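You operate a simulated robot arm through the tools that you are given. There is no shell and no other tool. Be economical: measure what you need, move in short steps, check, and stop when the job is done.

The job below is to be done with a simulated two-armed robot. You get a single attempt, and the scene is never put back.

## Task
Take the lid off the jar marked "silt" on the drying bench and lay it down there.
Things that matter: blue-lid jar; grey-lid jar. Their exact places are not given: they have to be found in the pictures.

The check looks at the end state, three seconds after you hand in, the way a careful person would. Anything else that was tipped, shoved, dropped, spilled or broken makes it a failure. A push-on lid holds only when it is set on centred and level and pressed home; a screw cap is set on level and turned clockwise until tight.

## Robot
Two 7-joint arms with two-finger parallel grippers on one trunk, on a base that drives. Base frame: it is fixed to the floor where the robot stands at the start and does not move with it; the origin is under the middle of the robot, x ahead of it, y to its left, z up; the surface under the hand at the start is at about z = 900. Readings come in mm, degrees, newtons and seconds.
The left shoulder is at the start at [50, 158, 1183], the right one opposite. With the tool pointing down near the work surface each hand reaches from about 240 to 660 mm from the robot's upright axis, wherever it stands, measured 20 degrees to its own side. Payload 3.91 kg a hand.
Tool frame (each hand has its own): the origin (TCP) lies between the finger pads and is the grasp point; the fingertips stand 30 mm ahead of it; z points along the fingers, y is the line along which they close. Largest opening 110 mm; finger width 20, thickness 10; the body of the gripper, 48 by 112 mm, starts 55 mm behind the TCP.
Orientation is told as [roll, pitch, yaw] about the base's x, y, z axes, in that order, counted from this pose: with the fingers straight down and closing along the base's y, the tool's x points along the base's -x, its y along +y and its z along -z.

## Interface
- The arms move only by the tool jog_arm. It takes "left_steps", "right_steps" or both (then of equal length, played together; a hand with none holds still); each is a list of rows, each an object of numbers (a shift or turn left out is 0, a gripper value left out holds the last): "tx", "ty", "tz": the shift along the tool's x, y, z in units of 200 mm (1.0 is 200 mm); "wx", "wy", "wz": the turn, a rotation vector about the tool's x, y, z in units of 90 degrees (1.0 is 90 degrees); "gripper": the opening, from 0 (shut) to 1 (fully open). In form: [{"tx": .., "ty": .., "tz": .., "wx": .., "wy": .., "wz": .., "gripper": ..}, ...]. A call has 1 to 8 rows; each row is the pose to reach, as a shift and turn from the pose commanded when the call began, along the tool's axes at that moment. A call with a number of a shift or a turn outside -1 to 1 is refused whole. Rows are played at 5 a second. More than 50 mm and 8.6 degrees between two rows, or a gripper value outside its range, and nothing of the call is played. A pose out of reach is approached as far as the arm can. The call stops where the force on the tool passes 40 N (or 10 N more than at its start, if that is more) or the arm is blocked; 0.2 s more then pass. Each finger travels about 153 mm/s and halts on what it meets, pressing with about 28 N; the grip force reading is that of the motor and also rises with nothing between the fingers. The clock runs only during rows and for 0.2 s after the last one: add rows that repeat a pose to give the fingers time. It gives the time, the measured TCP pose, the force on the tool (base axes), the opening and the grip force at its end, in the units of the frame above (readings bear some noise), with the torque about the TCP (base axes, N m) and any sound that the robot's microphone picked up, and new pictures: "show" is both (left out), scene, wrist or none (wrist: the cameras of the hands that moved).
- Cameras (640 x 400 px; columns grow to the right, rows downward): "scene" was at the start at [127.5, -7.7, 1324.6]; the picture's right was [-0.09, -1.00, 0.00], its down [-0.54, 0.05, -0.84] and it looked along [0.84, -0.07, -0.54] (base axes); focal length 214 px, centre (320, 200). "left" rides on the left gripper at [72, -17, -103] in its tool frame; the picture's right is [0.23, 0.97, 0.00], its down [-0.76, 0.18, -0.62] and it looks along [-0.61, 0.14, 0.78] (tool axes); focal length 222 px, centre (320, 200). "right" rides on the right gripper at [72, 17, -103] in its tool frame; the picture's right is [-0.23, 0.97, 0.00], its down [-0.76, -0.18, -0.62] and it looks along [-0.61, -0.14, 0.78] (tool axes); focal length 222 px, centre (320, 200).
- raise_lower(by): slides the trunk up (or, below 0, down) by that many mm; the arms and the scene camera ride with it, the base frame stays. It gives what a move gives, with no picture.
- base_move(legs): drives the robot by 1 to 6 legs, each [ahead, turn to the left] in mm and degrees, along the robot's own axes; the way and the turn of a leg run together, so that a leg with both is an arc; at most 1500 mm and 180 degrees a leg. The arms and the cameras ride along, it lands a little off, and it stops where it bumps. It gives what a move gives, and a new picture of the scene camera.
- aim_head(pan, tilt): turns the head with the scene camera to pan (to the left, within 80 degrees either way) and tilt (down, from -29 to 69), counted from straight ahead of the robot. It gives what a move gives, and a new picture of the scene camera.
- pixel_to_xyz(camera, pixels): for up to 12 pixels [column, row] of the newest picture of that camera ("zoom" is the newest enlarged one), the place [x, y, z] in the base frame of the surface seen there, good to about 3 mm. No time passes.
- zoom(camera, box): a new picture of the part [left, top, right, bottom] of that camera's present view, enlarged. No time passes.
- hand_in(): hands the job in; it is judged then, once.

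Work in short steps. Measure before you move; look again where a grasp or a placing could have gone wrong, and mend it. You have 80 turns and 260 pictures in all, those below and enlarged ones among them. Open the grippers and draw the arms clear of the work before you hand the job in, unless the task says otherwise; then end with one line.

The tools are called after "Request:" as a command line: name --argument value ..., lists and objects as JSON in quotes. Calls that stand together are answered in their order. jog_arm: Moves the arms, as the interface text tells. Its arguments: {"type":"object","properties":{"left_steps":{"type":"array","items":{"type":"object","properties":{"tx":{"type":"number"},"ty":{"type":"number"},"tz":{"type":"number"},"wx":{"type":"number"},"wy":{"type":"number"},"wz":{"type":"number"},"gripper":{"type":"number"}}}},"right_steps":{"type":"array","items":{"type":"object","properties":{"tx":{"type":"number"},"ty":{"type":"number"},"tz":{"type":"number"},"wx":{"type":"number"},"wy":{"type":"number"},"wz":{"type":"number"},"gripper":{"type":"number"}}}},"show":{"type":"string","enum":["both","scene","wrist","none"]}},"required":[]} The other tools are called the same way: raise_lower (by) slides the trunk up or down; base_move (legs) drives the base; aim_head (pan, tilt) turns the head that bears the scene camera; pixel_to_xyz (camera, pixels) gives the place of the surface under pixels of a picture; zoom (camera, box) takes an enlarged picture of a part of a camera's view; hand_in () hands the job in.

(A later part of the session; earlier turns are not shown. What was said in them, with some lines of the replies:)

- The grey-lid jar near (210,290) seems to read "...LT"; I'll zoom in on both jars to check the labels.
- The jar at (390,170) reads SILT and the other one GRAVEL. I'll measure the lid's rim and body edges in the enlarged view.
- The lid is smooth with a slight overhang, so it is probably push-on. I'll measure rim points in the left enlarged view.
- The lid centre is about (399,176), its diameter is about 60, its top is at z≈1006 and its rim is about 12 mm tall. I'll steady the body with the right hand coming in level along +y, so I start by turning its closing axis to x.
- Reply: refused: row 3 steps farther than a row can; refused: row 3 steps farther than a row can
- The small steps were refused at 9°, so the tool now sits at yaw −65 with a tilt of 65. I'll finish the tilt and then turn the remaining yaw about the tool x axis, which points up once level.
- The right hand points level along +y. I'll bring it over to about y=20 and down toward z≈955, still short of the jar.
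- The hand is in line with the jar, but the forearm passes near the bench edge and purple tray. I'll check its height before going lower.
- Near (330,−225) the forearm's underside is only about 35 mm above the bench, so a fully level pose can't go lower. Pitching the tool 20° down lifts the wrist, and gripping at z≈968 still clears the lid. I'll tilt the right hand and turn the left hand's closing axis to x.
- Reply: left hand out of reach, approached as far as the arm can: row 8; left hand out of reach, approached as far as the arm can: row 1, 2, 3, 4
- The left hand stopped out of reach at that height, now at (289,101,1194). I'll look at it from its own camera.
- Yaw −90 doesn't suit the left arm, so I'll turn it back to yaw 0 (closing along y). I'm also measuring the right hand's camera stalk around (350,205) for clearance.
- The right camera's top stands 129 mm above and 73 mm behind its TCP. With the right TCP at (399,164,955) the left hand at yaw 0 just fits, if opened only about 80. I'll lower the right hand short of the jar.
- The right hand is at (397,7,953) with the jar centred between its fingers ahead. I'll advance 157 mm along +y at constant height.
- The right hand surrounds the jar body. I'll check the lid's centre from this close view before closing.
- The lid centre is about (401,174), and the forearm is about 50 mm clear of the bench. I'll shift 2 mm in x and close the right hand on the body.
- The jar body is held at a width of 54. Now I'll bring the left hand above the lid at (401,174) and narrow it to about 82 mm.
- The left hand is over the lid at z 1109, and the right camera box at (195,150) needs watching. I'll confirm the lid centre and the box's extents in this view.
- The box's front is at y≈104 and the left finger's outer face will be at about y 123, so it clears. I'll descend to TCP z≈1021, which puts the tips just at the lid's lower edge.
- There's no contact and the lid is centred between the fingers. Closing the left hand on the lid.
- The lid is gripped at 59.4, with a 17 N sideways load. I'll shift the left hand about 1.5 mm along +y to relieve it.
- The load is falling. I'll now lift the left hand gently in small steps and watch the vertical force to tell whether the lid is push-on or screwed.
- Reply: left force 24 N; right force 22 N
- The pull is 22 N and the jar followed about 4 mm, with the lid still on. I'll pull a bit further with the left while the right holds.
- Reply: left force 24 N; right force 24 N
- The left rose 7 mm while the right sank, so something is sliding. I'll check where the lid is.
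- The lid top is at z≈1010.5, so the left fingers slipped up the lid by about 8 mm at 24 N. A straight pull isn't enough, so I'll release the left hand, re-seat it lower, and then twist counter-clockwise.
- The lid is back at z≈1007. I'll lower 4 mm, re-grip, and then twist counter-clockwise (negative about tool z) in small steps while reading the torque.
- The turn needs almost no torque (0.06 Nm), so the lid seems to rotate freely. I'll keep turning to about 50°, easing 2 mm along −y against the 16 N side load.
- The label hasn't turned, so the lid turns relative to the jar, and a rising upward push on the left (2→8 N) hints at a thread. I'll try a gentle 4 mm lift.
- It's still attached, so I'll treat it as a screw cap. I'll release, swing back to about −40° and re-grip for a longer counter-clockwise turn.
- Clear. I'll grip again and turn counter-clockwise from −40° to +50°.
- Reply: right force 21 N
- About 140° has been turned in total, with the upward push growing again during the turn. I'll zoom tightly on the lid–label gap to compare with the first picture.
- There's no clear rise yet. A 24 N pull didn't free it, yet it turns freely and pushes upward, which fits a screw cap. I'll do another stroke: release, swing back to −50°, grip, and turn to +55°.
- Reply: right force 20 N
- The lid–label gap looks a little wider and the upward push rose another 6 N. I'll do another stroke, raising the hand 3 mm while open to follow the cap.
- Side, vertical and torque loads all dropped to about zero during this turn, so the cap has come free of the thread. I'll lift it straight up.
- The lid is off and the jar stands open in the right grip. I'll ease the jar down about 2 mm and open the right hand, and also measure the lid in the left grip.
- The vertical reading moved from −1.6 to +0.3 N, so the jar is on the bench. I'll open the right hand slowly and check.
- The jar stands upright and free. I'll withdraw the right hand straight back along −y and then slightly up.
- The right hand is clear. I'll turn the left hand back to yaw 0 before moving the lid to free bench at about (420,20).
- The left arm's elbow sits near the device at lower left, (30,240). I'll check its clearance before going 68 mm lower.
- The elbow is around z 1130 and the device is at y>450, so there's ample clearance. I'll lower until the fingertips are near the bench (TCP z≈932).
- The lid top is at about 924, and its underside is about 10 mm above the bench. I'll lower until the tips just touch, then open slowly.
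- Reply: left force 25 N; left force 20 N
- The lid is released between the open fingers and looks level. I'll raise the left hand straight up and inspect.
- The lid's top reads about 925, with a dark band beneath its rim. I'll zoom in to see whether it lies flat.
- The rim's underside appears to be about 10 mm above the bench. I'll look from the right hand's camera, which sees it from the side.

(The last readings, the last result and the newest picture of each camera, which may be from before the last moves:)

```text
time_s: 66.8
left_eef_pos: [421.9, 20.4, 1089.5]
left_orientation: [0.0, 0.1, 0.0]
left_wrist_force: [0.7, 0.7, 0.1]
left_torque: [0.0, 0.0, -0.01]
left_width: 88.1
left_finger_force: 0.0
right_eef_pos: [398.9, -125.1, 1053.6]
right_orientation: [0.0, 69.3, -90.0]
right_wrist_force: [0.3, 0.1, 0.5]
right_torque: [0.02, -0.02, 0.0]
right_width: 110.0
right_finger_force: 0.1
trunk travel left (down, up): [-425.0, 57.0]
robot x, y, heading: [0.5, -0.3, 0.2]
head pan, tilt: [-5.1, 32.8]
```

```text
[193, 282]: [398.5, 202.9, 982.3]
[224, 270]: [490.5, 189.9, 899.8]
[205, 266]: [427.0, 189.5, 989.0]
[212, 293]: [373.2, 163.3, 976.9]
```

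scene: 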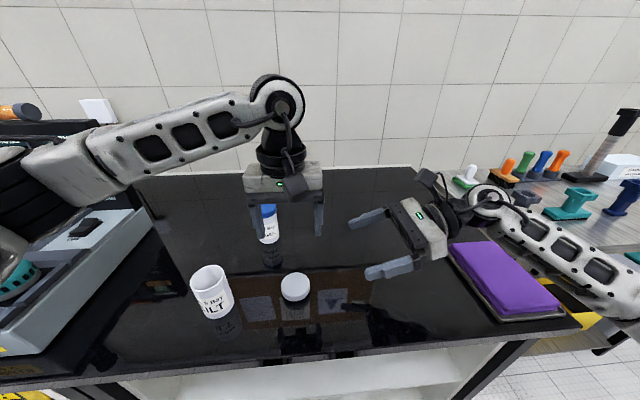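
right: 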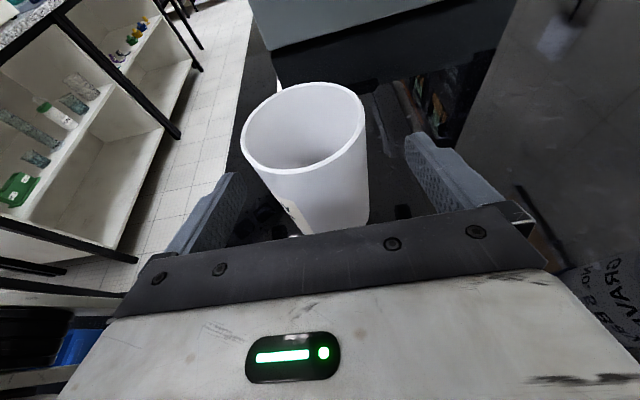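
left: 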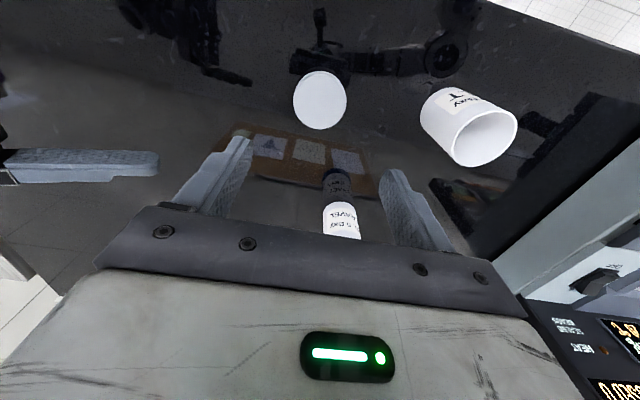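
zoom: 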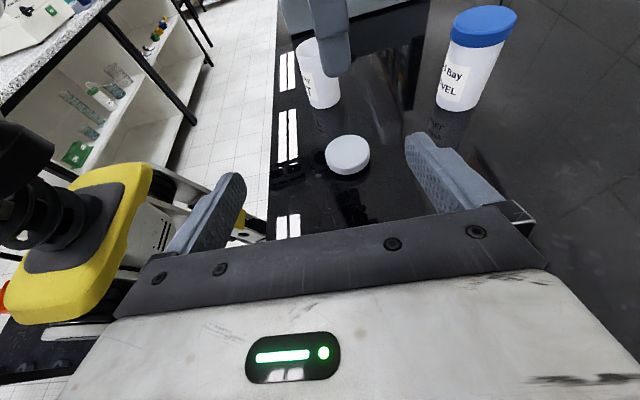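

Zooming in on the lid from the side.

Request:
zoom --camera "right" --box '[310, 120, 390, 190]'

Request:
pixel_to_xyz --camera "zoom" --pixels '[[300, 150], [300, 300], [300, 320], [300, 340], [300, 355], [300, 370], [230, 310], [380, 310]]'

```text
5.71 times, centred on (350, 155) of right
```

zoom: 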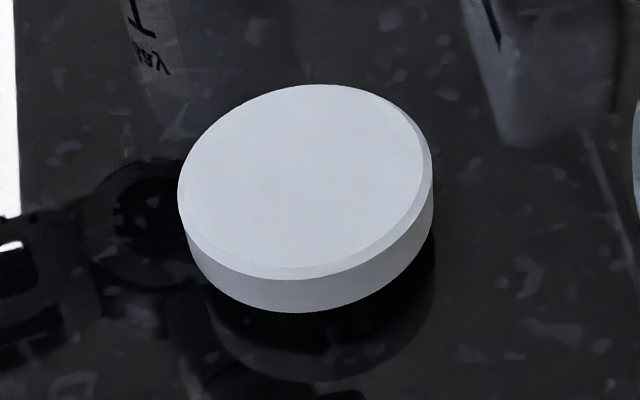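

```text
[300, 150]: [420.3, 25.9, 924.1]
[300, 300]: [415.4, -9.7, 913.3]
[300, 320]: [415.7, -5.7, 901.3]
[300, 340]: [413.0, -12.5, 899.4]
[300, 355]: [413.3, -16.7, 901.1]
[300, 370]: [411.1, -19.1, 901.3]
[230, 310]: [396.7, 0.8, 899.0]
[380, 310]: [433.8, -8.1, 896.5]
```

The lid lies level and at rest at (418,20), the jar stands upright, and the gravel jar is untouched. I'll draw both arms up and clear with the grippers open.

Request:
jog_arm --left_steps '[{"tz": -0.2}, {"tz": -0.4}, {"tz": -0.6}, {"tz": -0.6, "ty": 0.2, "gripper": 1.0}, {"tz": -0.6, "ty": 0.4, "gripper": 1.0}, {"tz": -0.6, "ty": 0.6, "gripper": 1.0}, {"tz": -0.6, "ty": 0.74, "gripper": 1.0}]' --right_steps '[{"tx": 0.19, "tz": -0.07}, {"tx": 0.38, "tz": -0.14}, {"tx": 0.47, "tz": -0.18}, {"tx": 0.47, "tz": -0.18}, {"tx": 0.47, "tz": -0.18}, {"tx": 0.47, "tz": -0.18}, {"tx": 0.47, "tz": -0.18}]'

Request:
pixel_to_xyz --camera "scene" --pixels '[[295, 285], [286, 285], [304, 285], [295, 277], [264, 209], [214, 305]]'

Request:
zoom --camera "scene" --box '[170, 190, 340, 330]'

```text
time_s: 68.4
left_eef_pos: [422.2, 167.4, 1211.0]
left_orientation: [-0.1, -0.1, 0.0]
left_wrist_force: [-0.6, 0.2, -0.3]
left_torque: [-0.01, -0.02, 0.03]
left_width: 109.8
left_finger_force: 0.1
right_eef_pos: [401.0, -128.9, 1155.9]
right_orientation: [0.0, 69.3, -90.0]
right_wrist_force: [0.5, -1.1, 0.2]
right_torque: [0.03, 0.01, 0.0]
right_width: 110.2
right_finger_force: 0.1
trunk travel left (down, up): [-425.0, 57.0]
robot x, y, heading: [-2.2, -0.2, 0.2]
head pan, tilt: [-5.1, 32.8]
```

scene: 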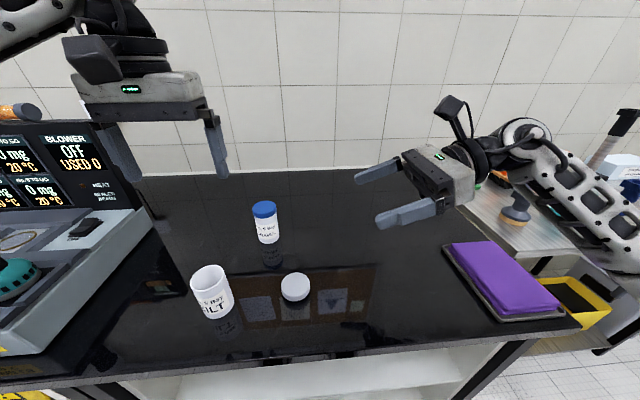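
right: 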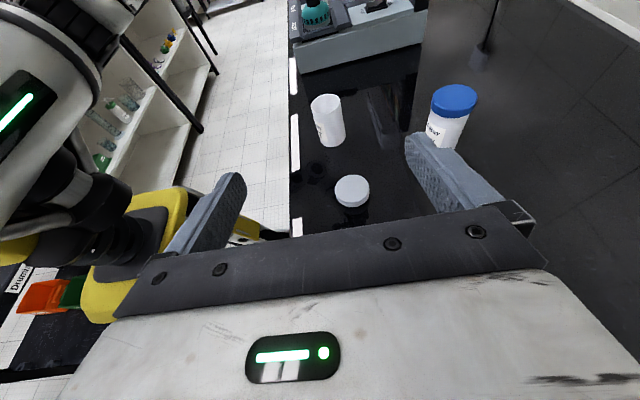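
left: 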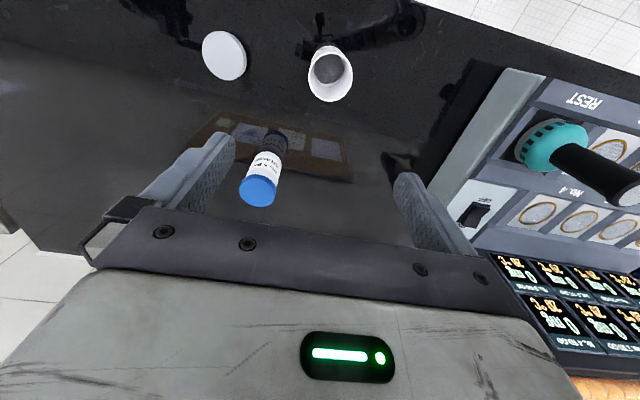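

```text
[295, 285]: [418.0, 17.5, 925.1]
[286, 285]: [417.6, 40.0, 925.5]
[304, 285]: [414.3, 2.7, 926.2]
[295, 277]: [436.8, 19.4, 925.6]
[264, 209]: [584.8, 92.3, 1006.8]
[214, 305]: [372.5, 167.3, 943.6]
```

```text
2.86 times, centred on (255, 260) of scene
```

zoom: 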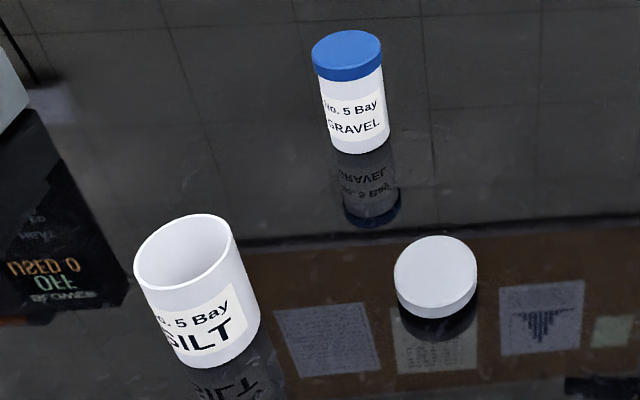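

The end state is steady: the SILT jar is open and upright, its lid lies level on the bench, the GRAVEL jar is where it was, and both arms are clear. Handing in.

Request:
hand_in

```text
The job is handed in.
```

I unscrewed the lid of the "silt" jar and laid it top side up on the bench at about (418, 20), and the job is handed in. The jar is open and upright in its place, the gravel jar wasn't touched, and both arms are clear with grippers open. The lid sits level, but its rim reads about 11 mm above the bench, and I couldn't see what it rests on.
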